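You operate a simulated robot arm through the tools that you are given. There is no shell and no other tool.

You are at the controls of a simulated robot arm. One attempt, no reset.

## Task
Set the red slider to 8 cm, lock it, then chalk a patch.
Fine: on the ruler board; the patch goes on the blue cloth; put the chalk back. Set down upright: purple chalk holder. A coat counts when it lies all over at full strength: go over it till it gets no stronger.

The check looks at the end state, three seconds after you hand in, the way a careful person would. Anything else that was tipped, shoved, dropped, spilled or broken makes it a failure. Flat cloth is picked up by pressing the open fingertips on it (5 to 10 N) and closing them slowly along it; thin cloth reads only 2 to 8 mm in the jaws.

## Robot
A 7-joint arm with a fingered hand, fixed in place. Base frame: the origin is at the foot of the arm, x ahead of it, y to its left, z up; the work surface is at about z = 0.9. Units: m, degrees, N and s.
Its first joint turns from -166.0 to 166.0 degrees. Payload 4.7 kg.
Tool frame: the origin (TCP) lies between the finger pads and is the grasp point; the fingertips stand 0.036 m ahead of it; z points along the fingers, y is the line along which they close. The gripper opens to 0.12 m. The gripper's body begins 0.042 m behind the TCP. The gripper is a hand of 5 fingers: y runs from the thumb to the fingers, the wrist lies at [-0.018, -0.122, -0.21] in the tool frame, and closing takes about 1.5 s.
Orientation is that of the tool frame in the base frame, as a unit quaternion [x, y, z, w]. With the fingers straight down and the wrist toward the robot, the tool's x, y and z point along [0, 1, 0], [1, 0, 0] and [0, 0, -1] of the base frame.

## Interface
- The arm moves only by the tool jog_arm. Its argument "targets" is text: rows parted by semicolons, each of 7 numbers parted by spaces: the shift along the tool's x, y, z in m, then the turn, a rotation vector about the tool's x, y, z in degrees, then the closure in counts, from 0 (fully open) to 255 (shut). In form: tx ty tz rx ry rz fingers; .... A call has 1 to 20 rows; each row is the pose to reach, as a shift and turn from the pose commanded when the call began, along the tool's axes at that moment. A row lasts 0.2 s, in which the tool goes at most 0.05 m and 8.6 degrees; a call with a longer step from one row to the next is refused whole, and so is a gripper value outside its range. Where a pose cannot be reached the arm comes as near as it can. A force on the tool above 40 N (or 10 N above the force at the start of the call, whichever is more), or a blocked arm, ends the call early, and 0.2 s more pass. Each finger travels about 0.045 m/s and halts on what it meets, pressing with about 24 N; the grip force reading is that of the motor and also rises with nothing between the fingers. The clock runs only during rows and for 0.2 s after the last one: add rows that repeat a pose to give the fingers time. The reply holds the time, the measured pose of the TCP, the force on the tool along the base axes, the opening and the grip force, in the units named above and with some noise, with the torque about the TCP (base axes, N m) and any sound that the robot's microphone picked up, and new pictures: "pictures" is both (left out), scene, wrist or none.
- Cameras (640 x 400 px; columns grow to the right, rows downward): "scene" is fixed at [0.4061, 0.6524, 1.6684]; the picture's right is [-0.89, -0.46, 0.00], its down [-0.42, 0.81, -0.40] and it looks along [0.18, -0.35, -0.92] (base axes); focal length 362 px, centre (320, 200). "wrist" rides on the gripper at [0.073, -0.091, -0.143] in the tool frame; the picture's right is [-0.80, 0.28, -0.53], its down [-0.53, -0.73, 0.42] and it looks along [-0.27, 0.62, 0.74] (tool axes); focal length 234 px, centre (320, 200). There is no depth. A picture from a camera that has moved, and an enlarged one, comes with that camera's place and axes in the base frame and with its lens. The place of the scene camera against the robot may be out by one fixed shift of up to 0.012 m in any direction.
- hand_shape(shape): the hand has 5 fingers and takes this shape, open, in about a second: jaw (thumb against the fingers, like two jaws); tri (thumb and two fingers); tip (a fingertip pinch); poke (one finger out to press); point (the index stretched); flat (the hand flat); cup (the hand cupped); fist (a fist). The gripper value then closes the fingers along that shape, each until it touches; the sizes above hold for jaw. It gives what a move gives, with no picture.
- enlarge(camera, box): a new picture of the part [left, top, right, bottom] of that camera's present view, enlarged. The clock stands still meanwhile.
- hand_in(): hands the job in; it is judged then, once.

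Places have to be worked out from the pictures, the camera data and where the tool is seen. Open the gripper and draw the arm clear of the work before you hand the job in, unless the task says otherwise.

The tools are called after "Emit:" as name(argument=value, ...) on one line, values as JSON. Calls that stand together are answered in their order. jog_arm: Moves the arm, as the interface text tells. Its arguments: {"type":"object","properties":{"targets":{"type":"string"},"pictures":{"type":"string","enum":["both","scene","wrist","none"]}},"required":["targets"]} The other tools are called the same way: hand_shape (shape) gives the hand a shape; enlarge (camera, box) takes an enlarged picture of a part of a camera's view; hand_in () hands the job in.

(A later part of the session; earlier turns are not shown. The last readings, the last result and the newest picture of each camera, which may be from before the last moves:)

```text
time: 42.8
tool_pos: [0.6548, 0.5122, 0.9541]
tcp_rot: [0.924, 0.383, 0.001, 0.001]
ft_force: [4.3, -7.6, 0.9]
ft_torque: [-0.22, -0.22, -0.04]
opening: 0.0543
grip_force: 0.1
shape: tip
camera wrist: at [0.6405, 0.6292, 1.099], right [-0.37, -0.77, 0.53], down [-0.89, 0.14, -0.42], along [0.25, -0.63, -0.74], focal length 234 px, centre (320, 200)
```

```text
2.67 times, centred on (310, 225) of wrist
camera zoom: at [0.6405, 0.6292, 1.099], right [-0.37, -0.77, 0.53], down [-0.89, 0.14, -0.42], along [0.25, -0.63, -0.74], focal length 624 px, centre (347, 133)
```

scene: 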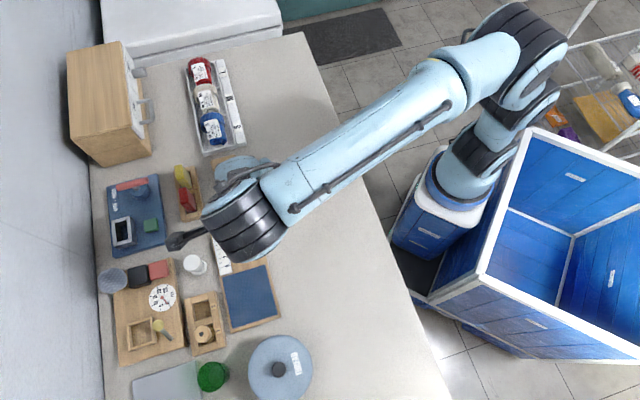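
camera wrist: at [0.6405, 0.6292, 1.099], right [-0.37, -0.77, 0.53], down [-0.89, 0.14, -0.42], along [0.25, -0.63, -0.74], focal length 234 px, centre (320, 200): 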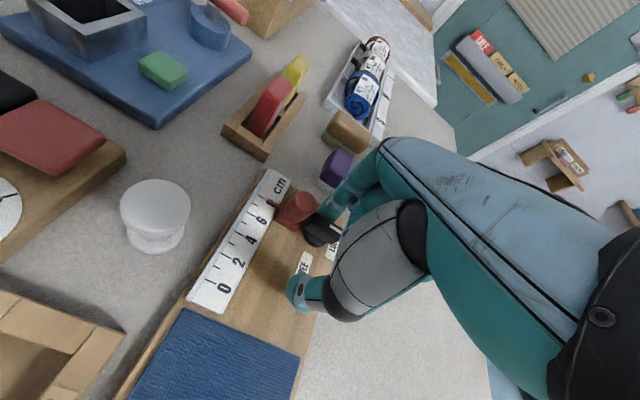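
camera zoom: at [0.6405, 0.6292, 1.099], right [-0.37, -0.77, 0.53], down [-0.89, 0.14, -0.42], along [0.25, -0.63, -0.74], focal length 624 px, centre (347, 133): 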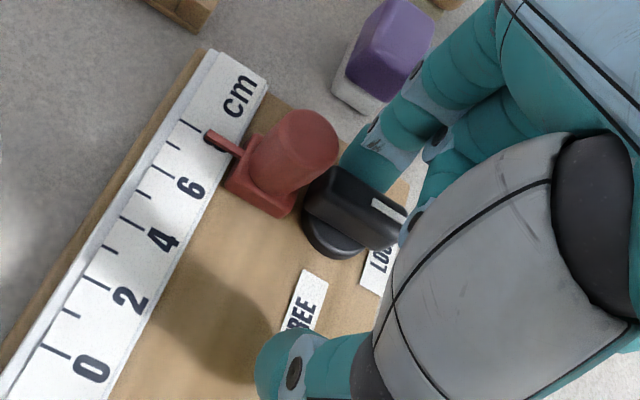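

The finger now yields while the knob stays, so it is at its stop. I back off along +u and rise to inspect.

Emit:
jog_arm(targets="0 0.005 0 0 0 0 165; -0.001 0.01 0 0 0 0 165; -0.002 0.013 0 0 0 0 165; -0.002 0.013 -0.015 0 0 0 165; -0.002 0.013 -0.04 0 0 0 165; -0.002 0.013 -0.07 0 0 0 165; -0.02 0.0 -0.1 0 0 0 165; -0.02 0 -0.1 0 0 0 165", pictures="wrist")

Emit:
enlarge(camera="wrist", box=[200, 170, 320, 290])

```text
time: 44.6
tool_pos: [0.6411, 0.4984, 1.056]
tcp_rot: [0.924, 0.383, 0.0, -0.001]
ft_force: [-1.0, 0.5, -0.6]
ft_torque: [0.0, 0.02, -0.01]
opening: 0.0429
grip_force: 0.1
shape: tip
camera wrist: at [0.6261, 0.6159, 1.199], right [-0.37, -0.77, 0.53], down [-0.89, 0.14, -0.42], along [0.25, -0.63, -0.74], focal length 234 px, centre (320, 200)
```

wrist: 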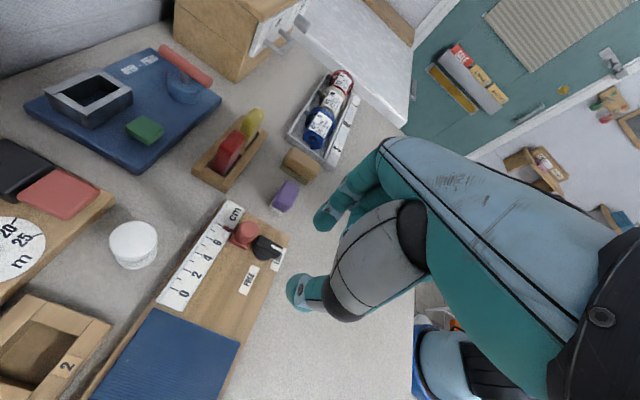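

```text
3.33 times, centred on (260, 230) of wrist
camera zoom: at [0.6261, 0.6159, 1.199], right [-0.37, -0.77, 0.53], down [-0.89, 0.14, -0.42], along [0.25, -0.63, -0.74], focal length 781 px, centre (520, 100)
```

zoom: 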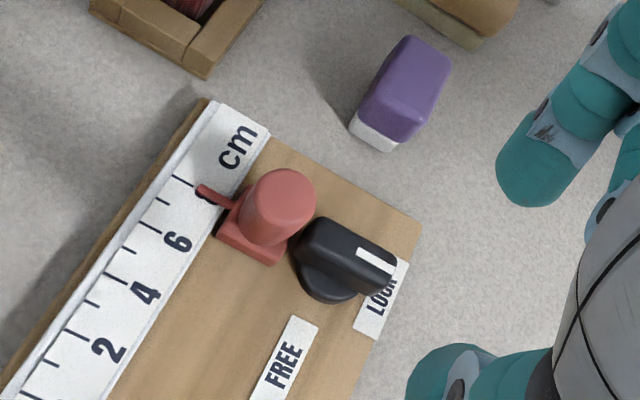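

The stripe points at LOCK and the pointer is still at 8. Next is the chalk: its near edge lies at about (0.721, 0.453) and its centre near (0.732, 0.441), in line with the board. I turn the hand back to the radial orientation above it.

Emit:
jog_arm(targets="0.002 0.0087 -0.01 0 0 -7.5 165; 0.004 0.0175 -0.02 0 0 -15 120; 0.006 0.0262 -0.03 0 0 -22.5 80; 0.008 0.0349 -0.03 0 0 -30 40; 0.01 0.0436 -0.03 0 0 -37.5 0; 0.012 0.0524 -0.03 0 0 -45 0; 0.014 0.061 -0.03 0 0 -52.5 0; 0.016 0.07 -0.03 0 0 -60 0; 0.018 0.0785 -0.03 0 0 -67.5 0; 0.02 0.0873 -0.03 0 0 -75 0; 0.022 0.096 -0.03 0 0 -82.5 0; 0.024 0.1047 -0.03 0 0 -90 0; 0.024 0.1047 -0.03 0 0 -90 0", pictures="none")

Emit:
hand_shape(shape="tri")

Emit:
jog_arm(targets="0 0 0 0 0 0 0; 0 0 0 0 0 0 60; 0 0 0 0 0 0 120; 0 0 0 0 0 0 140; 0 0 0 0 0 0 140; 0 0 0 0 0 0 140")

Emit:
enlarge(camera="wrist", box=[200, 150, 400, 350])

Emit:
enlarge(camera="scene", box=[170, 130, 270, 220])

```text
time: 47.4
tool_pos: [0.7305, 0.441, 1.0856]
tcp_rot: [0.382, 0.924, 0.0, 0.0]
ft_force: [0.0, -0.1, 0.0]
ft_torque: [0.0, 0.02, 0.03]
opening: 0.1197
grip_force: 0.2
shape: tip
```

```text
time: 48.3
tool_pos: [0.7313, 0.4409, 1.0848]
tcp_rot: [0.382, 0.924, -0.001, 0.0]
ft_force: [-0.1, -0.4, 0.2]
ft_torque: [0.01, 0.01, 0.0]
opening: 0.12
grip_force: 0.0
shape: tri
```

```text
time: 49.7
tool_pos: [0.7308, 0.4412, 1.0857]
tcp_rot: [0.383, 0.924, -0.001, -0.001]
ft_force: [0.9, 0.2, 0.0]
ft_torque: [0.02, 0.02, 0.0]
opening: 0.0546
grip_force: 0.0
shape: tri
camera wrist: at [0.6142, 0.4292, 1.2288], right [0.77, -0.37, 0.53], down [-0.14, -0.89, -0.42], along [0.63, 0.25, -0.74], focal length 234 px, centre (320, 200)
```

scene: 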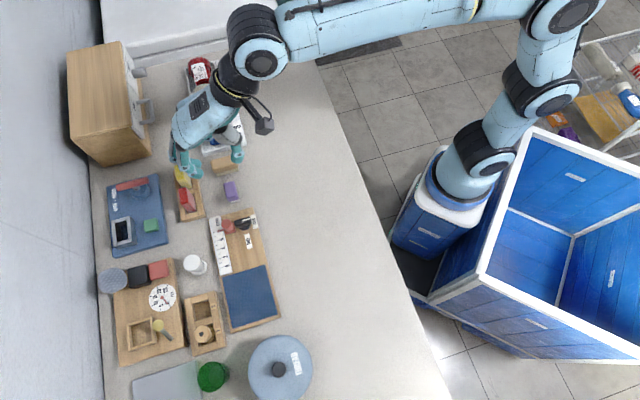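
wrist: 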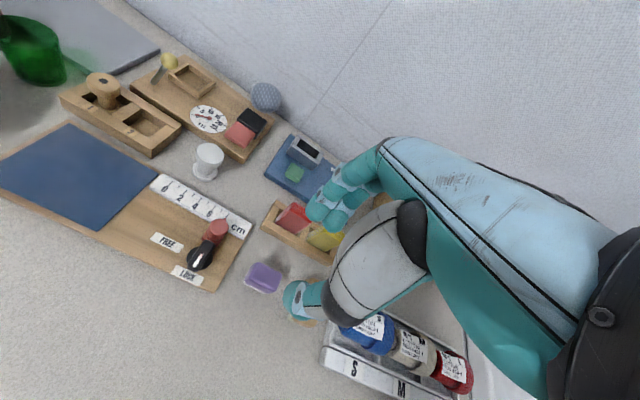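

```text
2.00 times, centred on (300, 250) of wrist
camera zoom: at [0.6142, 0.4292, 1.2288], right [0.77, -0.37, 0.53], down [-0.14, -0.89, -0.42], along [0.63, 0.25, -0.74], focal length 468 px, centre (360, 100)
```

zoom: 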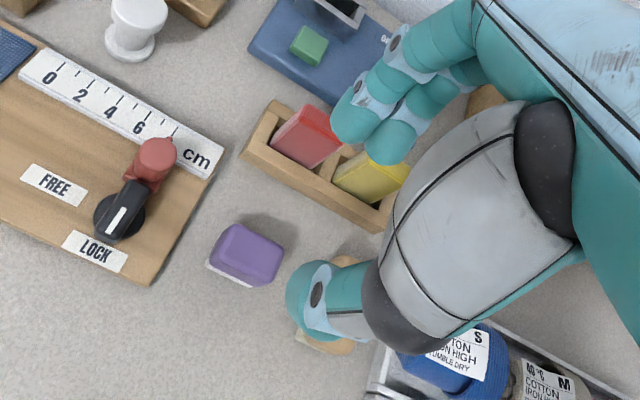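

```text
4.44 times, centred on (220, 175) of scene
camera zoom: at [0.4061, 0.6524, 1.6684], right [-0.89, -0.46, 0.0], down [-0.42, 0.81, -0.4], along [0.18, -0.35, -0.92], focal length 1608 px, centre (764, 311)
```

zoom: 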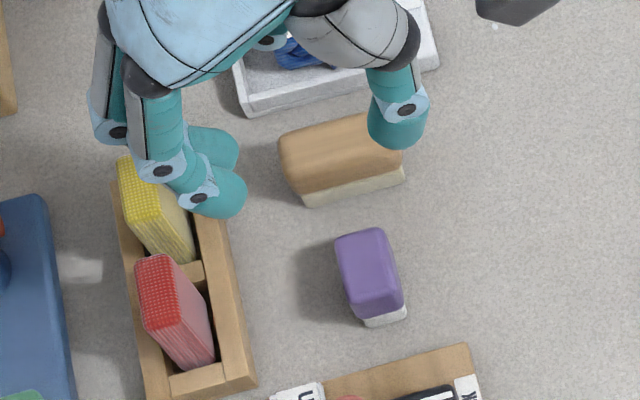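

I can see chalk and eraser clearly. I zoom in on the chalk to measure its outline before descending.

Emit:
enlarge(camera="wrist", box=[235, 250, 295, 300])

Emit:
enlarge(camera="scene", box=[215, 170, 250, 210])

```text
8.00 times, centred on (265, 275) of wrist
camera zoom: at [0.6142, 0.4292, 1.2288], right [0.77, -0.37, 0.53], down [-0.14, -0.89, -0.42], along [0.63, 0.25, -0.74], focal length 1873 px, centre (760, -400)
```

zoom: 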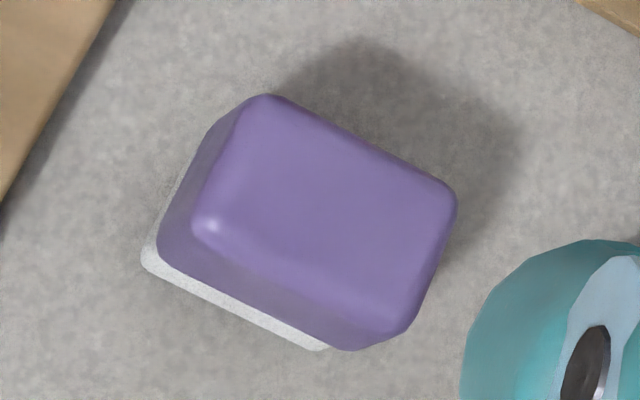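

```text
10.00 times, centred on (232, 190) of scene
camera zoom: at [0.4061, 0.6524, 1.6684], right [-0.89, -0.46, 0.0], down [-0.42, 0.81, -0.4], along [0.18, -0.35, -0.92], focal length 3619 px, centre (1195, 300)
```

zoom: 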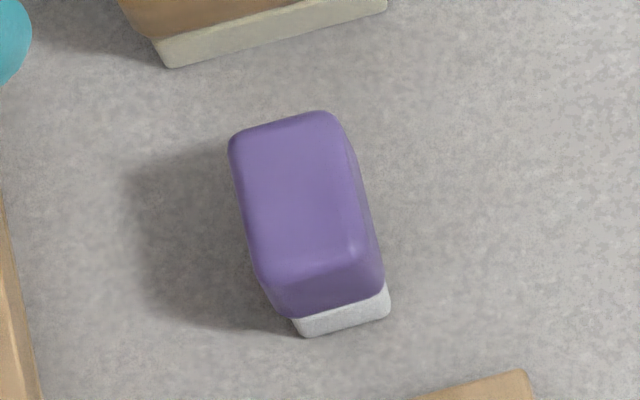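

The chalk measures about 33 × 20 mm, centred at (0.733, 0.4415) with its long axis along the board. The eraser and the card tray are far enough from the fingers. I narrow the opening and descend around the chalk, keeping the tips 12 mm above the table.

Emit:
jog_arm(targets="-0.0011 0.002 0.02 0 0 -1.3 155; -0.0011 0.002 0.045 0 0 -1.3 165; -0.0011 0.002 0.07 0 0 -1.3 165; -0.0011 0.002 0.09 0 0 -1.3 165; -0.0011 0.002 0.1 0 0 -1.3 165; -0.0011 0.002 0.1 0 0 -1.3 165")

Emit:
enlarge(camera="wrist", box=[230, 170, 410, 350])

Emit:
enlarge(camera="scene", box=[180, 140, 270, 220])

```text
time: 51.1
tool_pos: [0.7331, 0.4412, 0.9842]
tcp_rot: [0.372, 0.928, 0.0, 0.0]
ft_force: [-0.1, 0.3, -0.3]
ft_torque: [-0.01, 0.0, -0.04]
opening: 0.0427
grip_force: 0.1
shape: tri
camera wrist: at [0.6172, 0.4275, 1.1283], right [0.77, -0.35, 0.53], down [-0.12, -0.9, -0.42], along [0.62, 0.26, -0.74], focal length 234 px, centre (320, 200)
```

scene: 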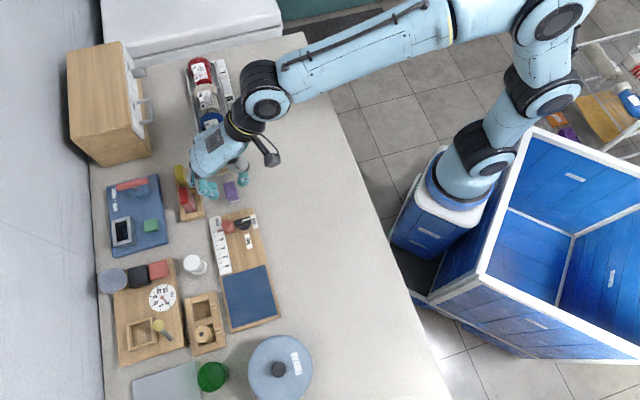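
wrist: 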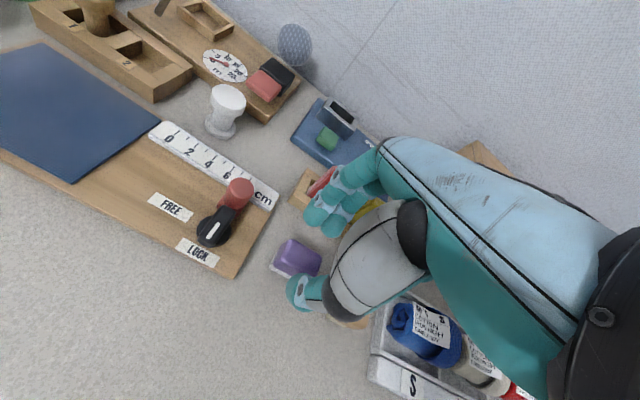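

```text
2.22 times, centred on (320, 260) of wrist
camera zoom: at [0.6172, 0.4275, 1.1283], right [0.77, -0.35, 0.53], down [-0.12, -0.9, -0.42], along [0.62, 0.26, -0.74], focal length 520 px, centre (320, 67)
```

zoom: 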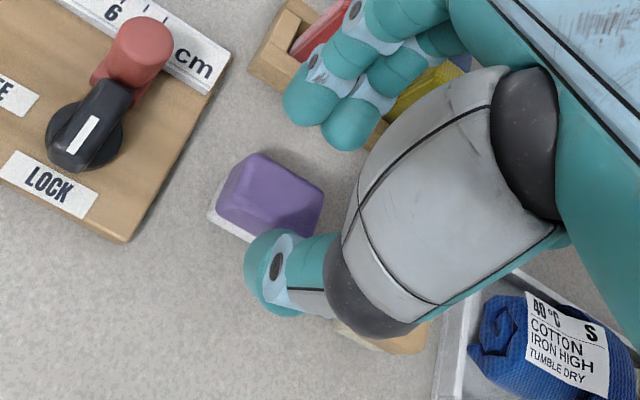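

```text
5.00 times, centred on (225, 180) of scene
camera zoom: at [0.4061, 0.6524, 1.6684], right [-0.89, -0.46, 0.0], down [-0.42, 0.81, -0.4], along [0.18, -0.35, -0.92], focal length 1810 px, centre (795, 300)
```

zoom: 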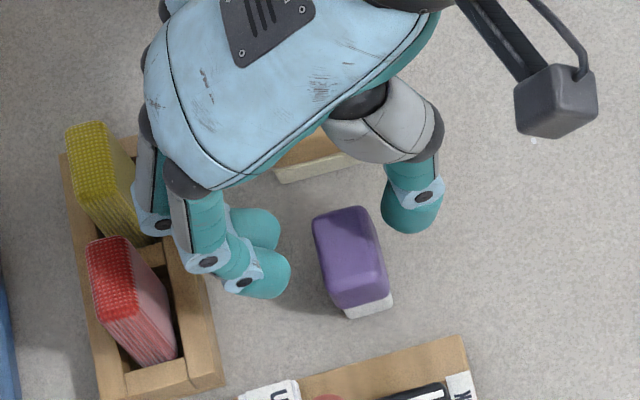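

The chalk is centred between thumb and the two fingers within 2 mm. I descend to TCP z 0.948 and close gently.

Emit:
jog_arm(targets="0.001 0 0.012 0 0 0 165; 0.001 0 0.024 0 0 0 165; 0.001 0 0.032 0 0 0 165; 0.001 0 0.036 0 0 0 170; 0.001 0 0.036 0 0 0 185; 0.001 0 0.036 0 0 0 195; 0.001 0 0.036 0 0 0 200; 0.001 0 0.036 0 0 0 200")

Emit:
enlarge(camera="wrist", box=[230, 170, 410, 350])

Emit:
enlarge(camera="scene", box=[180, 140, 270, 220])

```text
time: 52.9
tool_pos: [0.7325, 0.4432, 0.9497]
tcp_rot: [0.373, 0.928, 0.001, 0.0]
ft_force: [-0.6, -0.5, 0.8]
ft_torque: [-0.01, 0.02, 0.03]
opening: 0.0262
grip_force: 0.1
shape: tri
camera wrist: at [0.6164, 0.4281, 1.0926], right [0.77, -0.35, 0.53], down [-0.12, -0.9, -0.42], along [0.62, 0.26, -0.74], focal length 234 px, centre (320, 200)
```

scene: 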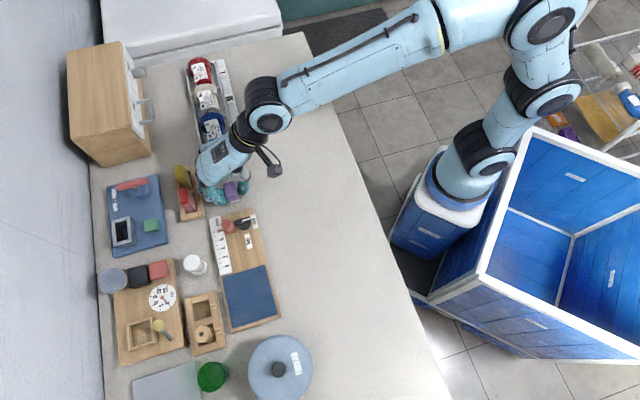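
wrist: 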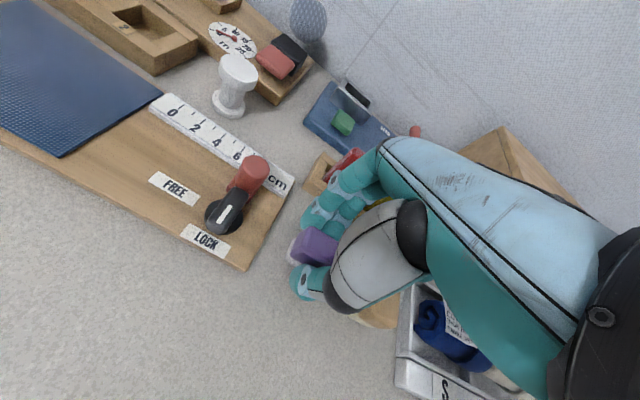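

```text
2.22 times, centred on (320, 260) of wrist
camera zoom: at [0.6164, 0.4281, 1.0926], right [0.77, -0.35, 0.53], down [-0.12, -0.9, -0.42], along [0.62, 0.26, -0.74], focal length 520 px, centre (320, 67)
```

zoom: 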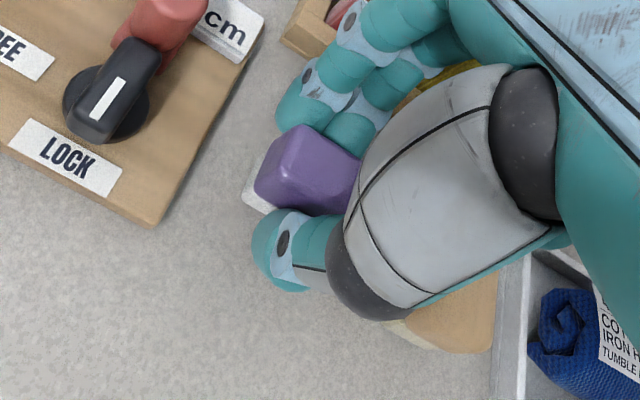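

```text
5.00 times, centred on (225, 180) of scene
camera zoom: at [0.4061, 0.6524, 1.6684], right [-0.89, -0.46, 0.0], down [-0.42, 0.81, -0.4], along [0.18, -0.35, -0.92], focal length 1810 px, centre (795, 300)
```

zoom: 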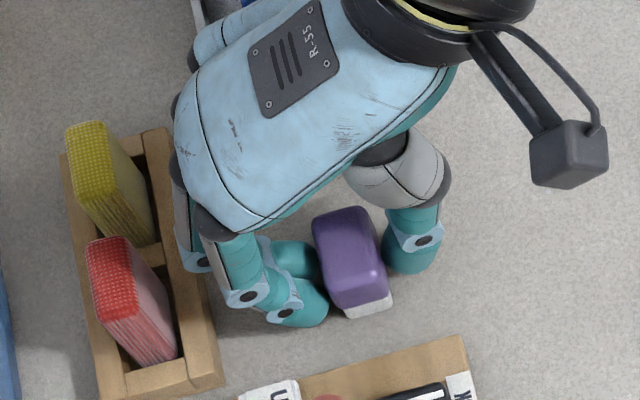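

The fingers are just touching at 26 mm. I close to a firm grip.

Emit:
jog_arm(targets="0 0 0 0 0 0 206; 0 0 0 0 0 0 212; 0 0 0 0 0 0 220; 0 0 0 0 0 0 225; 0 0 0 0 0 0 225")

Emit:
enlarge(camera="wrist", box=[230, 170, 410, 350])

```text
time: 54.1
tool_pos: [0.7324, 0.4422, 0.9493]
tcp_rot: [0.371, 0.929, -0.001, 0.0]
ft_force: [-0.1, 0.9, 0.2]
ft_torque: [0.02, -0.01, -0.01]
opening: 0.021
grip_force: 23.9
shape: tri
camera wrist: at [0.6165, 0.4281, 1.0925], right [0.77, -0.35, 0.53], down [-0.12, -0.9, -0.42], along [0.62, 0.26, -0.74], focal length 234 px, centre (320, 200)
```

scene: 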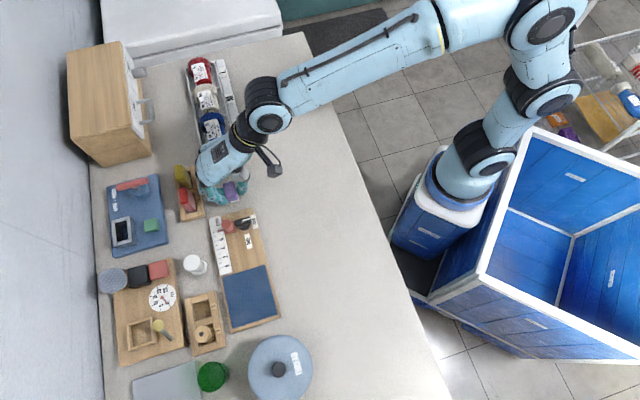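
wrist: 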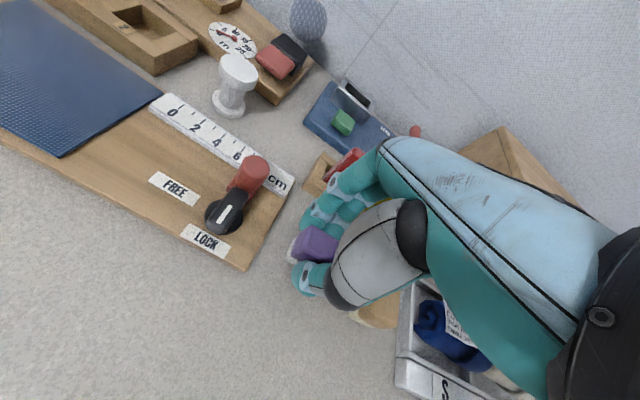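

```text
2.22 times, centred on (320, 260) of wrist
camera zoom: at [0.6165, 0.4281, 1.0925], right [0.77, -0.35, 0.53], down [-0.12, -0.9, -0.42], along [0.62, 0.26, -0.74], focal length 520 px, centre (320, 67)
```

zoom: 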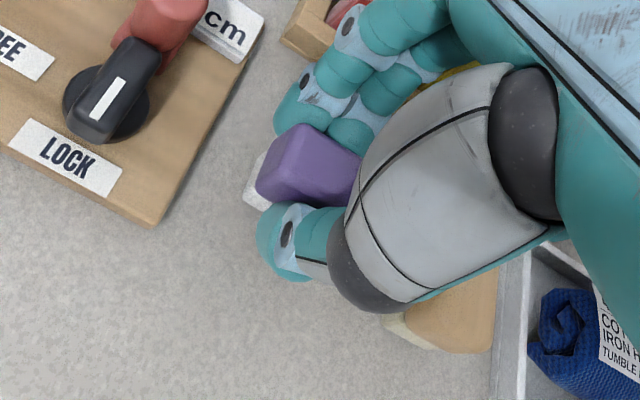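

Firm grip at 21 mm. I lift the chalk straight up and carry it above the middle of the cloth.

Emit:
jog_arm(targets="0 0 -0.01 0 0 0 225; 0 0 -0.03 0 0 0 225; 0 0 -0.055 0 0 0 225; 0 0 -0.08 0 0 0 225; 0.03 0.002 -0.09 0 0 0 225; 0.06 0.004 -0.09 0 0 0.3 225; 0.09 0.006 -0.09 0 0 0.6 225; 0.12 0.008 -0.09 0 0 0.9 225; 0.15 0.01 -0.09 0 0 1.2 225; 0.18 0.012 -0.09 0 0 1.5 225; 0.21 0.0135 -0.09 0 0 1.5 225; 0.2296 0.0144 -0.09 0 0 1.5 225; 0.2296 0.0144 -0.09 0 0 1.5 225")

Emit:
enlarge(camera="wrist", box=[200, 150, 400, 350])

Emit:
enlarge(camera="scene", box=[190, 210, 300, 330])

```text
time: 56.9
tool_pos: [0.5761, 0.6122, 1.0387]
tcp_rot: [0.385, 0.923, 0.0, 0.0]
ft_force: [-0.3, 0.4, 0.8]
ft_torque: [-0.01, -0.01, 0.0]
opening: 0.021
grip_force: 24.3
shape: tri
camera wrist: at [0.46, 0.601, 1.1825], right [0.76, -0.37, 0.53], down [-0.15, -0.89, -0.42], along [0.63, 0.25, -0.74], focal length 234 px, centre (320, 200)
```

scene: 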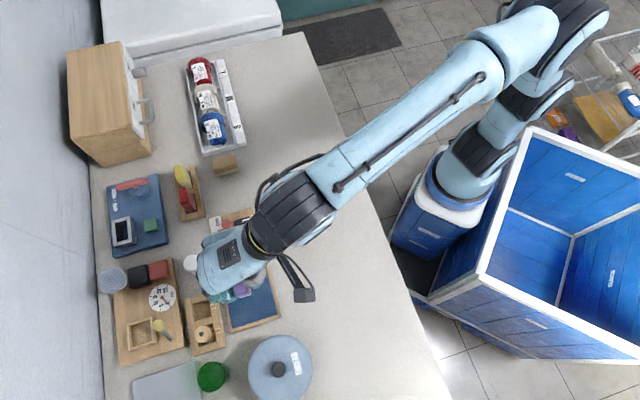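
wrist: 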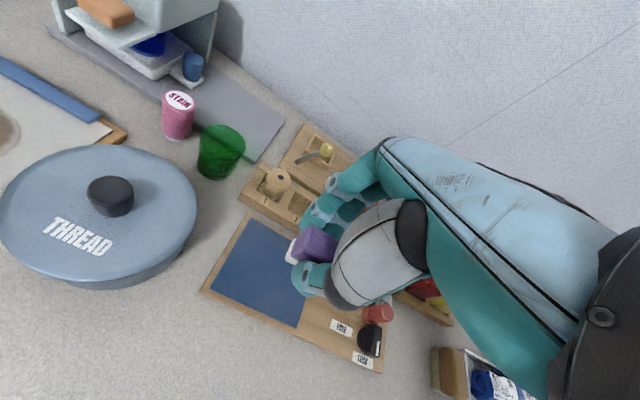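

```text
2.00 times, centred on (300, 250) of wrist
camera zoom: at [0.46, 0.601, 1.1825], right [0.76, -0.37, 0.53], down [-0.15, -0.89, -0.42], along [0.63, 0.25, -0.74], focal length 468 px, centre (360, 100)
```

zoom: 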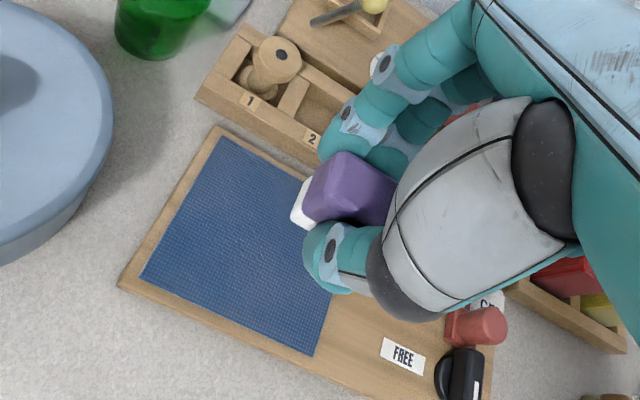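

```text
3.33 times, centred on (245, 270) of scene
camera zoom: at [0.4061, 0.6524, 1.6684], right [-0.89, -0.46, 0.0], down [-0.42, 0.81, -0.4], along [0.18, -0.35, -0.92], focal length 1206 px, centre (570, -33)
```

zoom: 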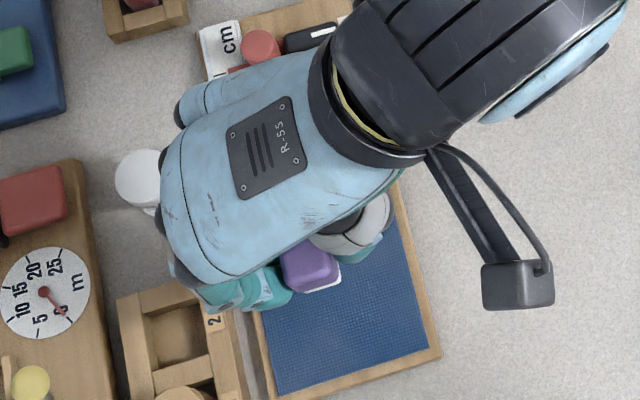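

The chalk is held well. A wooden box with a spool stands close beyond the cloth's far (+v) edge and the pot beyond its -u end. So I'll do the near and middle lanes in this orientation and the far strip later with the hand turned 90°. First I hover over the near-left corner to align the chalk with the cloth's edges.

Emit:
jog_arm(targets="0.012 -0.011 0.015 0 0 0 225; 0.024 -0.022 0.03 0 0 0 225; 0.0352 -0.0322 0.045 0 0 0 225; 0.0352 -0.0322 0.058 0 0 0 225; 0.0352 -0.0322 0.0667 0 0 0 225; 0.0352 -0.0322 0.0667 0 0 0 225")

Emit:
enlarge(camera="wrist", box=[250, 170, 390, 310])

Emit:
enlarge(camera="scene", box=[200, 250, 300, 340])

```text
time: 58.3
tool_pos: [0.5287, 0.6144, 0.9718]
tcp_rot: [0.384, 0.923, -0.001, 0.001]
ft_force: [-0.2, 0.0, 0.1]
ft_torque: [0.0, 0.02, 0.01]
opening: 0.0211
grip_force: 24.2
shape: tri
camera wrist: at [0.4123, 0.603, 1.1158], right [0.76, -0.37, 0.53], down [-0.14, -0.89, -0.42], along [0.63, 0.25, -0.74], focal length 234 px, centre (320, 200)
```

scene: 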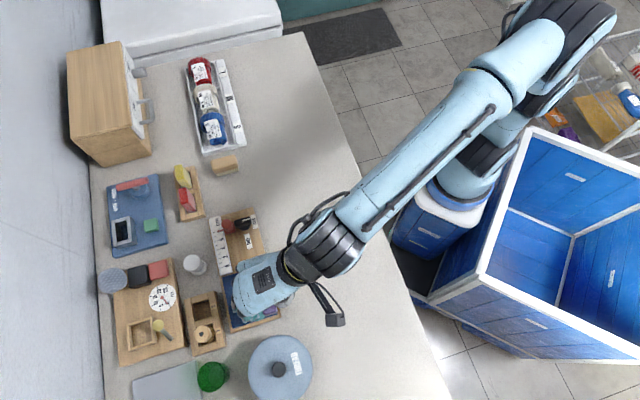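
wrist: 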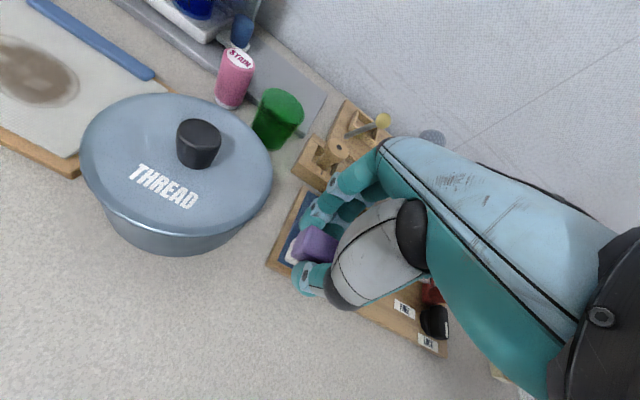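

```text
2.86 times, centred on (320, 240) of wrist
camera zoom: at [0.4123, 0.603, 1.1158], right [0.76, -0.37, 0.53], down [-0.14, -0.89, -0.42], along [0.63, 0.25, -0.74], focal length 669 px, centre (320, 86)
```

zoom: 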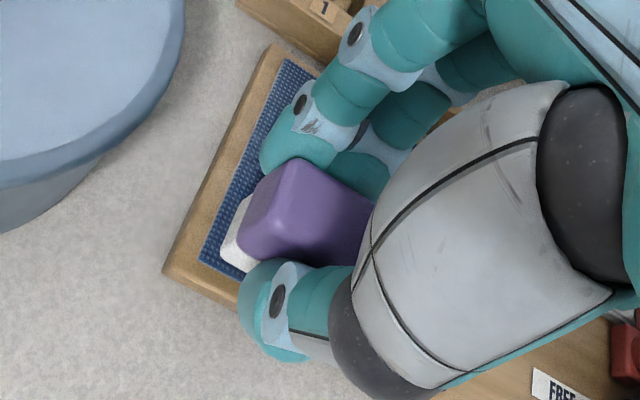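

```text
4.44 times, centred on (250, 295) of scene
camera zoom: at [0.4061, 0.6524, 1.6684], right [-0.89, -0.46, 0.0], down [-0.42, 0.81, -0.4], along [0.18, -0.35, -0.92], focal length 1608 px, centre (631, -222)
```

zoom: 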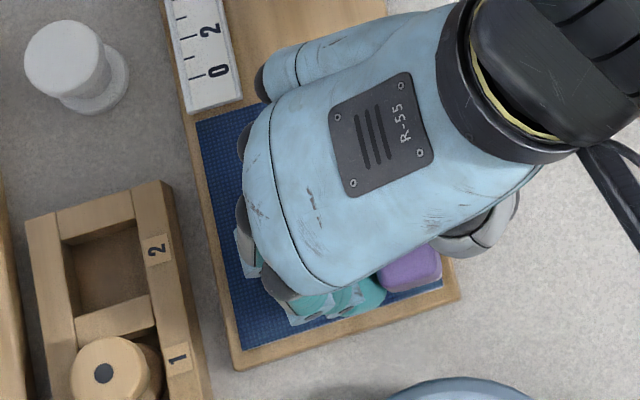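

The chalk sits about 2 mm inside both edges at this corner. I lower it to near contact and read the force.

Emit:
jog_arm(targets="0 0 0.002 0 0 0 225; 0 0 0.004 0 0 0 225; 0 0 0.006 0 0 0 225; 0 0 0.007 0 0 0 225; 0 0 0.007 0 0 0 225", pictures="wrist")

Emit:
enlarge(camera="wrist", box=[270, 200, 330, 270])

```text
time: 59.5
tool_pos: [0.5288, 0.6137, 0.965]
tcp_rot: [0.384, 0.923, 0.001, 0.0]
ft_force: [0.2, 0.1, 0.0]
ft_torque: [0.02, 0.0, -0.02]
opening: 0.0208
grip_force: 24.1
shape: tri
camera wrist: at [0.4125, 0.6025, 1.109], right [0.76, -0.37, 0.53], down [-0.14, -0.89, -0.42], along [0.63, 0.25, -0.74], focal length 234 px, centre (320, 200)
```

wrist: 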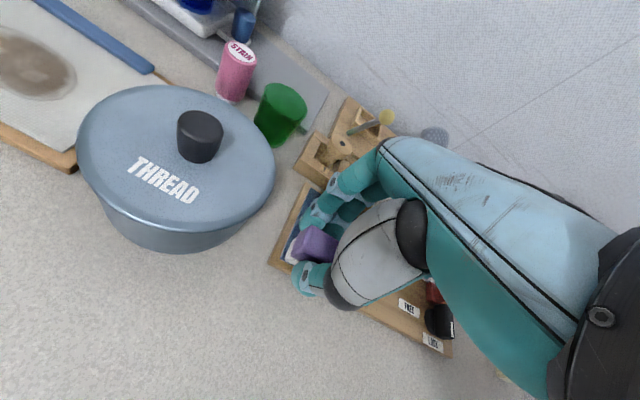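

```text
5.71 times, centred on (300, 235) of wrist
camera zoom: at [0.4125, 0.6025, 1.109], right [0.76, -0.37, 0.53], down [-0.14, -0.89, -0.42], along [0.63, 0.25, -0.74], focal length 1338 px, centre (434, 0)
```

zoom: 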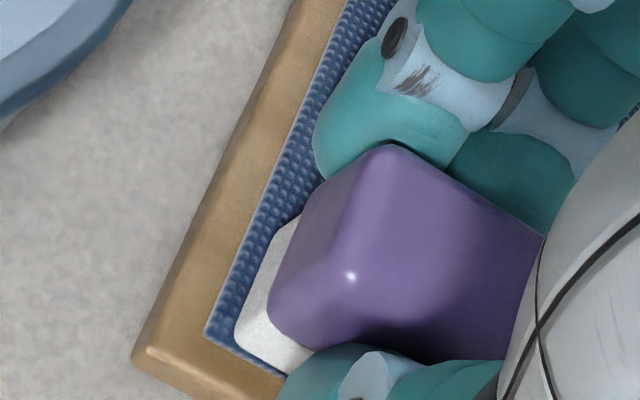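

The chalk is about 3.5 mm inside the left (-u) edge and right on the near edge. I shift left and press down until I feel a few newtons.

Emit:
jog_arm(targets="0.002 0.0003 0 0 0 0 225; 0.0035 0.0005 0 0 0 0 225; 0.0035 0.0005 0.001 0 0 0 225; 0.0035 0.0005 0.002 0 0 0 225; 0.0035 0.0005 0.002 0 0 0 225", pictures="none")

Emit:
jog_arm(targets="0 0 0.001 0 0 0 225; 0 0 0.001 0 0 0 225", pictures="none")

Emit:
enlarge(camera="wrist", box=[270, 200, 330, 270])

```text
time: 60.7
tool_pos: [0.5277, 0.6157, 0.9638]
tcp_rot: [0.384, 0.923, 0.0, -0.001]
ft_force: [-0.3, 0.2, -1.1]
ft_torque: [0.03, 0.0, -0.01]
opening: 0.0208
grip_force: 23.6
shape: tri
```

```text
time: 61.3
tool_pos: [0.5273, 0.6158, 0.9623]
tcp_rot: [0.384, 0.923, 0.0, 0.0]
ft_force: [1.0, 0.6, -0.5]
ft_torque: [0.01, 0.0, -0.03]
opening: 0.0209
grip_force: 24.2
shape: tri
```

```text
5.71 times, centred on (300, 235) of wrist
camera zoom: at [0.4103, 0.605, 1.106], right [0.76, -0.37, 0.53], down [-0.14, -0.89, -0.42], along [0.63, 0.25, -0.74], focal length 1338 px, centre (434, 0)
```

zoom: 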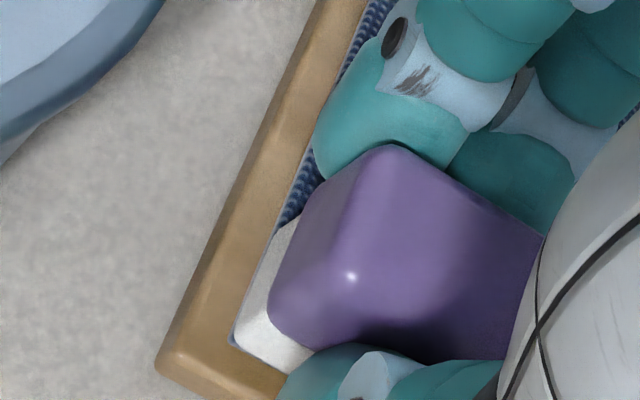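

Chalk and cloth corner coincide now, with no contact force yet. I continue down in 1 mm steps.

Emit:
jog_arm(targets="0 0 0.001 0 0 0 225; 0 0 0.001 0 0 0 225", pictures="none")

Emit:
jog_arm(targets="0 0 0.001 0 0 0 225; 0 0 0.001 0 0 0 225", pictures="none")

Emit:
jog_arm(targets="0 0 0.001 0 0 0 225; 0 0 0.001 0 0 0 225", pictures="none")

```text
time: 61.9
tool_pos: [0.526, 0.6167, 0.9619]
tcp_rot: [0.384, 0.923, 0.0, 0.0]
ft_force: [0.4, -0.3, 0.7]
ft_torque: [0.0, 0.03, 0.0]
opening: 0.0213
grip_force: 24.3
shape: tri
```

```text
time: 62.5
tool_pos: [0.5266, 0.6159, 0.9613]
tcp_rot: [0.385, 0.923, 0.001, 0.0]
ft_force: [0.0, -0.6, 7.6]
ft_torque: [-0.02, -0.01, 0.0]
opening: 0.0211
grip_force: 23.6
shape: tri
```

```text
time: 63.1
tool_pos: [0.5263, 0.6163, 0.9602]
tcp_rot: [0.384, 0.923, 0.001, 0.001]
ft_force: [-0.2, -0.1, 11.4]
ft_torque: [0.02, -0.03, -0.02]
opening: 0.0214
grip_force: 23.9
shape: tri
```

Contact begins at a commanded z of about 0.961, and 0.960 gives roughly 7 N. I use that height and make a first stroke along the near edge, stopping a little short of the far end to check alignment.

Emit:
jog_arm(targets="0 0 -0.001 0 0 0 225; -0.011 0 -0.001 0 0 0 225; -0.022 0 -0.001 0 0 0 225; -0.033 0 -0.001 0 0 0 225; -0.044 0 -0.001 0 0 0 225; -0.055 0 -0.001 0 0 0 225; -0.064 0 -0.001 0 0 0 225; -0.064 0 -0.001 0 0 0 225")

Emit:
enlarge(camera="wrist", box=[230, 180, 350, 300])

Emit:
enlarge(camera="scene", box=[210, 250, 300, 340])

```text
time: 64.9
tool_pos: [0.5712, 0.5704, 0.9607]
tcp_rot: [0.384, 0.923, 0.0, 0.001]
ft_force: [-1.8, 2.6, 10.2]
ft_torque: [0.1, 0.06, 0.03]
opening: 0.0218
grip_force: 24.5
shape: tri
camera wrist: at [0.455, 0.5595, 1.1044], right [0.76, -0.37, 0.53], down [-0.14, -0.89, -0.42], along [0.63, 0.25, -0.74], focal length 234 px, centre (320, 200)
```

scene: 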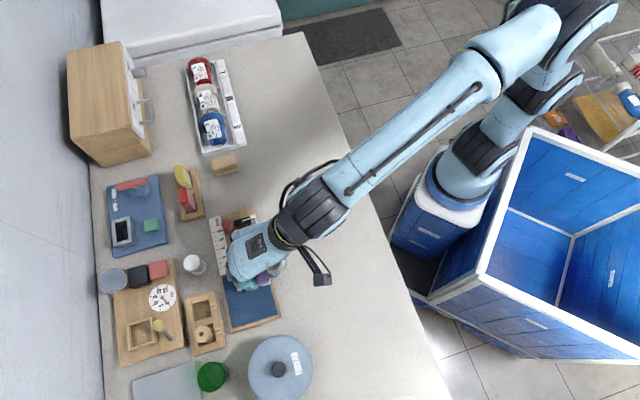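
wrist: 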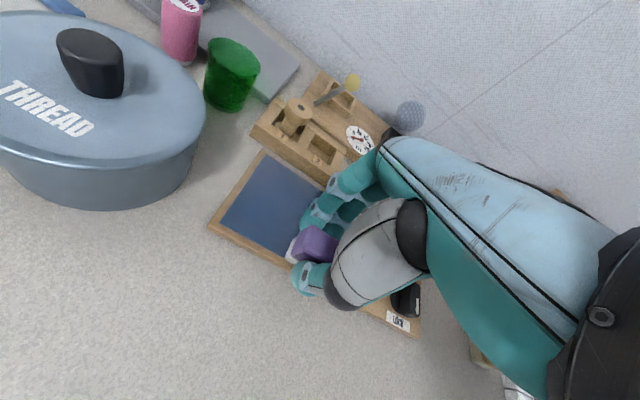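

```text
3.33 times, centred on (290, 240) of wrist
camera zoom: at [0.455, 0.5595, 1.1044], right [0.76, -0.37, 0.53], down [-0.14, -0.89, -0.42], along [0.63, 0.25, -0.74], focal length 781 px, centre (420, 67)
```

zoom: 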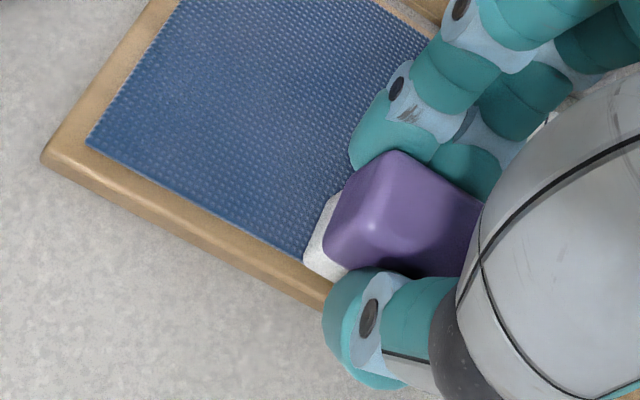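

```text
4.44 times, centred on (255, 295) of scene
camera zoom: at [0.4061, 0.6524, 1.6684], right [-0.89, -0.46, 0.0], down [-0.42, 0.81, -0.4], along [0.18, -0.35, -0.92], focal length 1608 px, centre (609, -222)
```

zoom: 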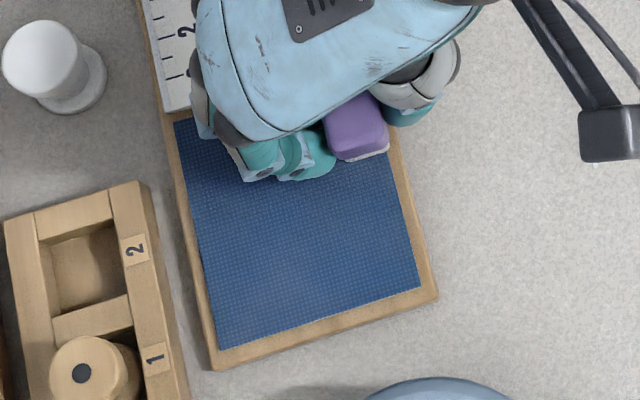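

I can't see a mark yet. I enlarge the stroked strip for a closer look.

Emit:
enlarge(camera="scene", box=[240, 270, 290, 325])

Emit:
enlarge(camera="wrist", box=[240, 210, 310, 280])

```text
7.27 times, centred on (265, 298) of scene
camera zoom: at [0.4061, 0.6524, 1.6684], right [-0.89, -0.46, 0.0], down [-0.42, 0.81, -0.4], along [0.18, -0.35, -0.92], focal length 2632 px, centre (720, -509)
```

zoom: 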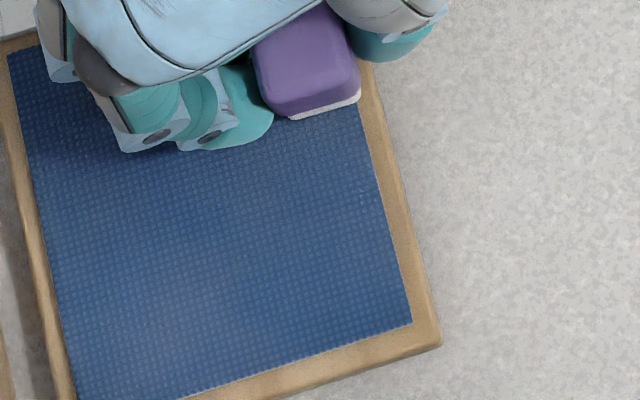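

```text
5.71 times, centred on (275, 245) of wrist
camera zoom: at [0.455, 0.5595, 1.1044], right [0.76, -0.37, 0.53], down [-0.14, -0.89, -0.42], along [0.63, 0.25, -0.74], focal length 1338 px, centre (577, -57)
```

zoom: 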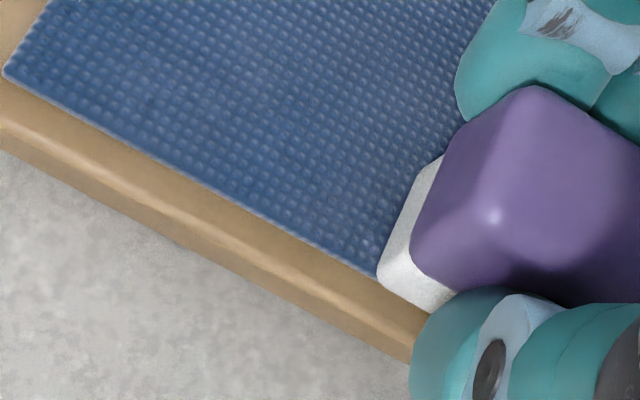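

No mark is evident after one stroke at 7–10 N. I rub back and forth twice over the same strip and look again.

Emit:
jog_arm(targets="0.011 0 0 0 0 0 225; 0.022 0 0 0 0 0 225; 0.033 0 0 0 0 0 225; 0.044 0 0 0 0 0 225; 0.055 0 0 0 0 0 225; 0.064 0 0 0 0 0 225; 0.055 0 0 0 0 0 225; 0.044 0 0 0 0 0 225; 0.033 0 0 0 0 0 225; 0.022 0 0 0 0 0 225; 0.011 0 0 0 0 0 225; 0 0 0 0 0 0 225; 0 0 0 0 0 0 225")

Emit:
enlarge(camera="scene", box=[240, 270, 290, 325])

Emit:
enlarge(camera="wrist", box=[210, 170, 320, 280])

```text
time: 67.7
tool_pos: [0.5716, 0.571, 0.9611]
tcp_rot: [0.384, 0.923, 0.0, 0.0]
ft_force: [-2.0, 2.6, 10.2]
ft_torque: [0.07, 0.04, 0.0]
opening: 0.0215
grip_force: 24.0
shape: tri
camera wrist: at [0.4551, 0.5595, 1.1044], right [0.76, -0.37, 0.53], down [-0.14, -0.89, -0.42], along [0.63, 0.25, -0.74], focal length 234 px, centre (320, 200)
```

scene: 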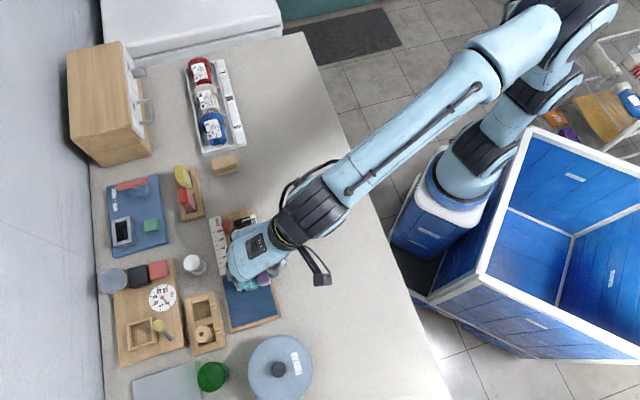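
wrist: 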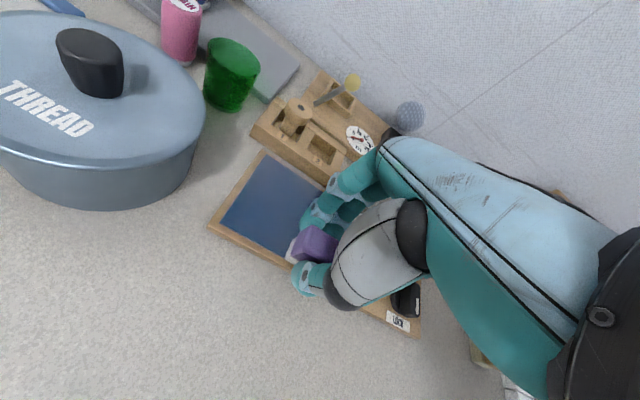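

```text
7.27 times, centred on (265, 298) of scene
camera zoom: at [0.4061, 0.6524, 1.6684], right [-0.89, -0.46, 0.0], down [-0.42, 0.81, -0.4], along [0.18, -0.35, -0.92], focal length 2632 px, centre (720, -509)
```

zoom: 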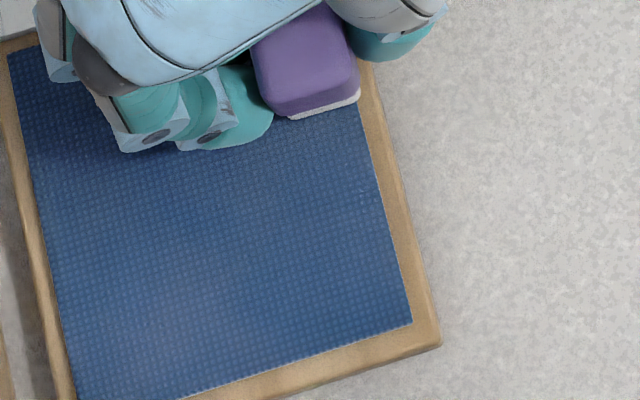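

```text
3.64 times, centred on (265, 225) of wrist
camera zoom: at [0.4551, 0.5595, 1.1044], right [0.76, -0.37, 0.53], down [-0.14, -0.89, -0.42], along [0.63, 0.25, -0.74], focal length 852 px, centre (520, 109)
```

zoom: 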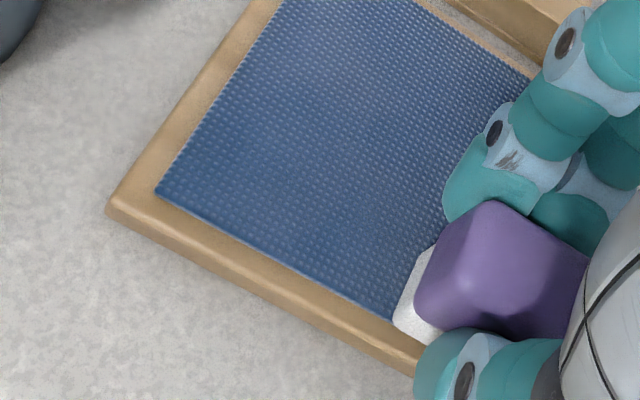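

Only tiny specks appear at the very edge, so the chalk may be riding on the wooden rim. I lift slightly, move 17 mm inward onto the cloth, press down there and stroke to compare.

Emit:
jog_arm(targets="0 0 -0.004 0 0 0 225; 0.01 0.008 -0.004 0 0 0 225; 0.015 0.015 -0.004 0 0 0 225; 0.015 0.015 -0.001 0 0 0 225; 0.015 0.015 0 0 0 0 225; 0.015 0.015 0 0 0 0 225", pictures="none")

Emit:
jog_arm(targets="0.01 0 0 0 0 0 225; 0.02 0 0 0 0 0 225; 0.03 0 0 0 0 0 225; 0.03 0 0 0 0 0 225", pictures="none")

Emit:
jog_arm(targets="-0.01 0 0 0 0 0 225; -0.02 0 0 0 0 0 225; -0.03 0 0 0 0 0 225; -0.03 0 0 0 0 0 225")

Emit:
enlarge(camera="scene", box=[220, 270, 290, 335])

Emit:
enlarge(camera="wrist", box=[230, 180, 340, 290])

```text
time: 69.1
tool_pos: [0.5721, 0.5933, 0.9608]
tcp_rot: [0.385, 0.923, 0.001, 0.001]
ft_force: [0.3, -0.8, 5.3]
ft_torque: [0.02, -0.04, -0.02]
opening: 0.0214
grip_force: 23.8
shape: tri
```

```text
time: 70.1
tool_pos: [0.5505, 0.613, 0.9614]
tcp_rot: [0.384, 0.923, -0.001, 0.0]
ft_force: [2.5, -2.8, 8.3]
ft_torque: [-0.05, -0.09, 0.0]
opening: 0.0216
grip_force: 23.5
shape: tri
```

```text
time: 71.1
tool_pos: [0.5716, 0.593, 0.9621]
tcp_rot: [0.384, 0.923, 0.0, -0.001]
ft_force: [-2.6, 2.1, 8.8]
ft_torque: [0.08, 0.1, 0.02]
opening: 0.0214
grip_force: 24.2
shape: tri
camera wrist: at [0.4547, 0.581, 1.1044], right [0.76, -0.37, 0.53], down [-0.14, -0.89, -0.43], along [0.63, 0.25, -0.74], focal length 234 px, centre (320, 200)
```

scene: 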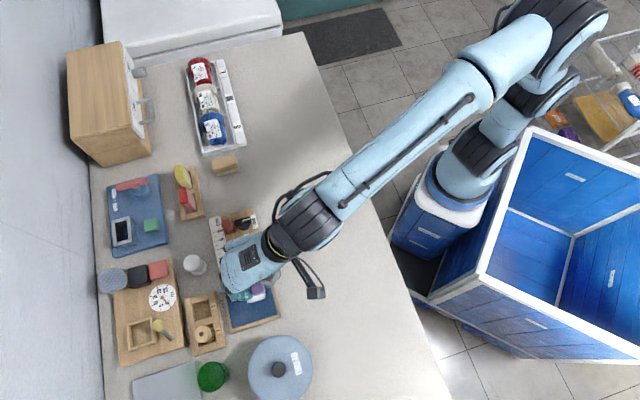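
wrist: 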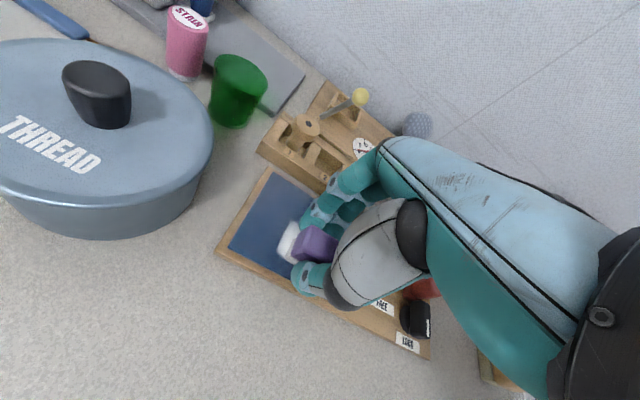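

```text
6.15 times, centred on (255, 302) of scene
camera zoom: at [0.4061, 0.6524, 1.6684], right [-0.89, -0.46, 0.0], down [-0.42, 0.81, -0.4], along [0.18, -0.35, -0.92], focal length 2227 px, centre (720, -431)
```

zoom: 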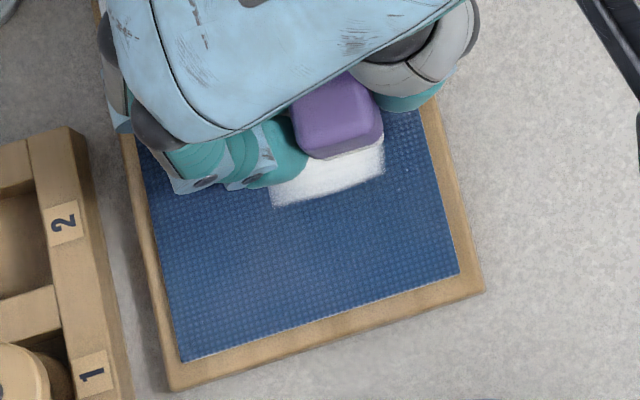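

```text
3.64 times, centred on (285, 235) of wrist
camera zoom: at [0.4547, 0.581, 1.1044], right [0.76, -0.37, 0.53], down [-0.14, -0.89, -0.43], along [0.63, 0.25, -0.74], focal length 852 px, centre (447, 73)
```

zoom: 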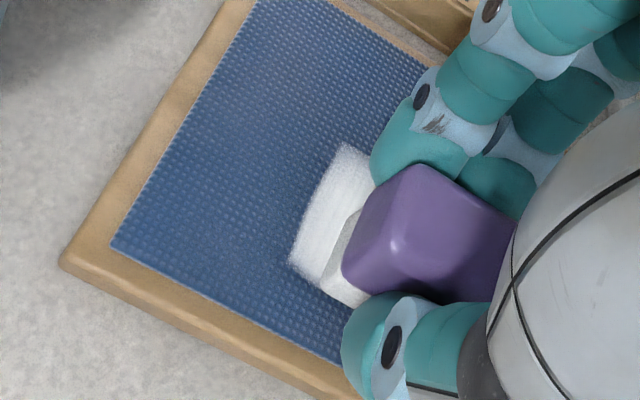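

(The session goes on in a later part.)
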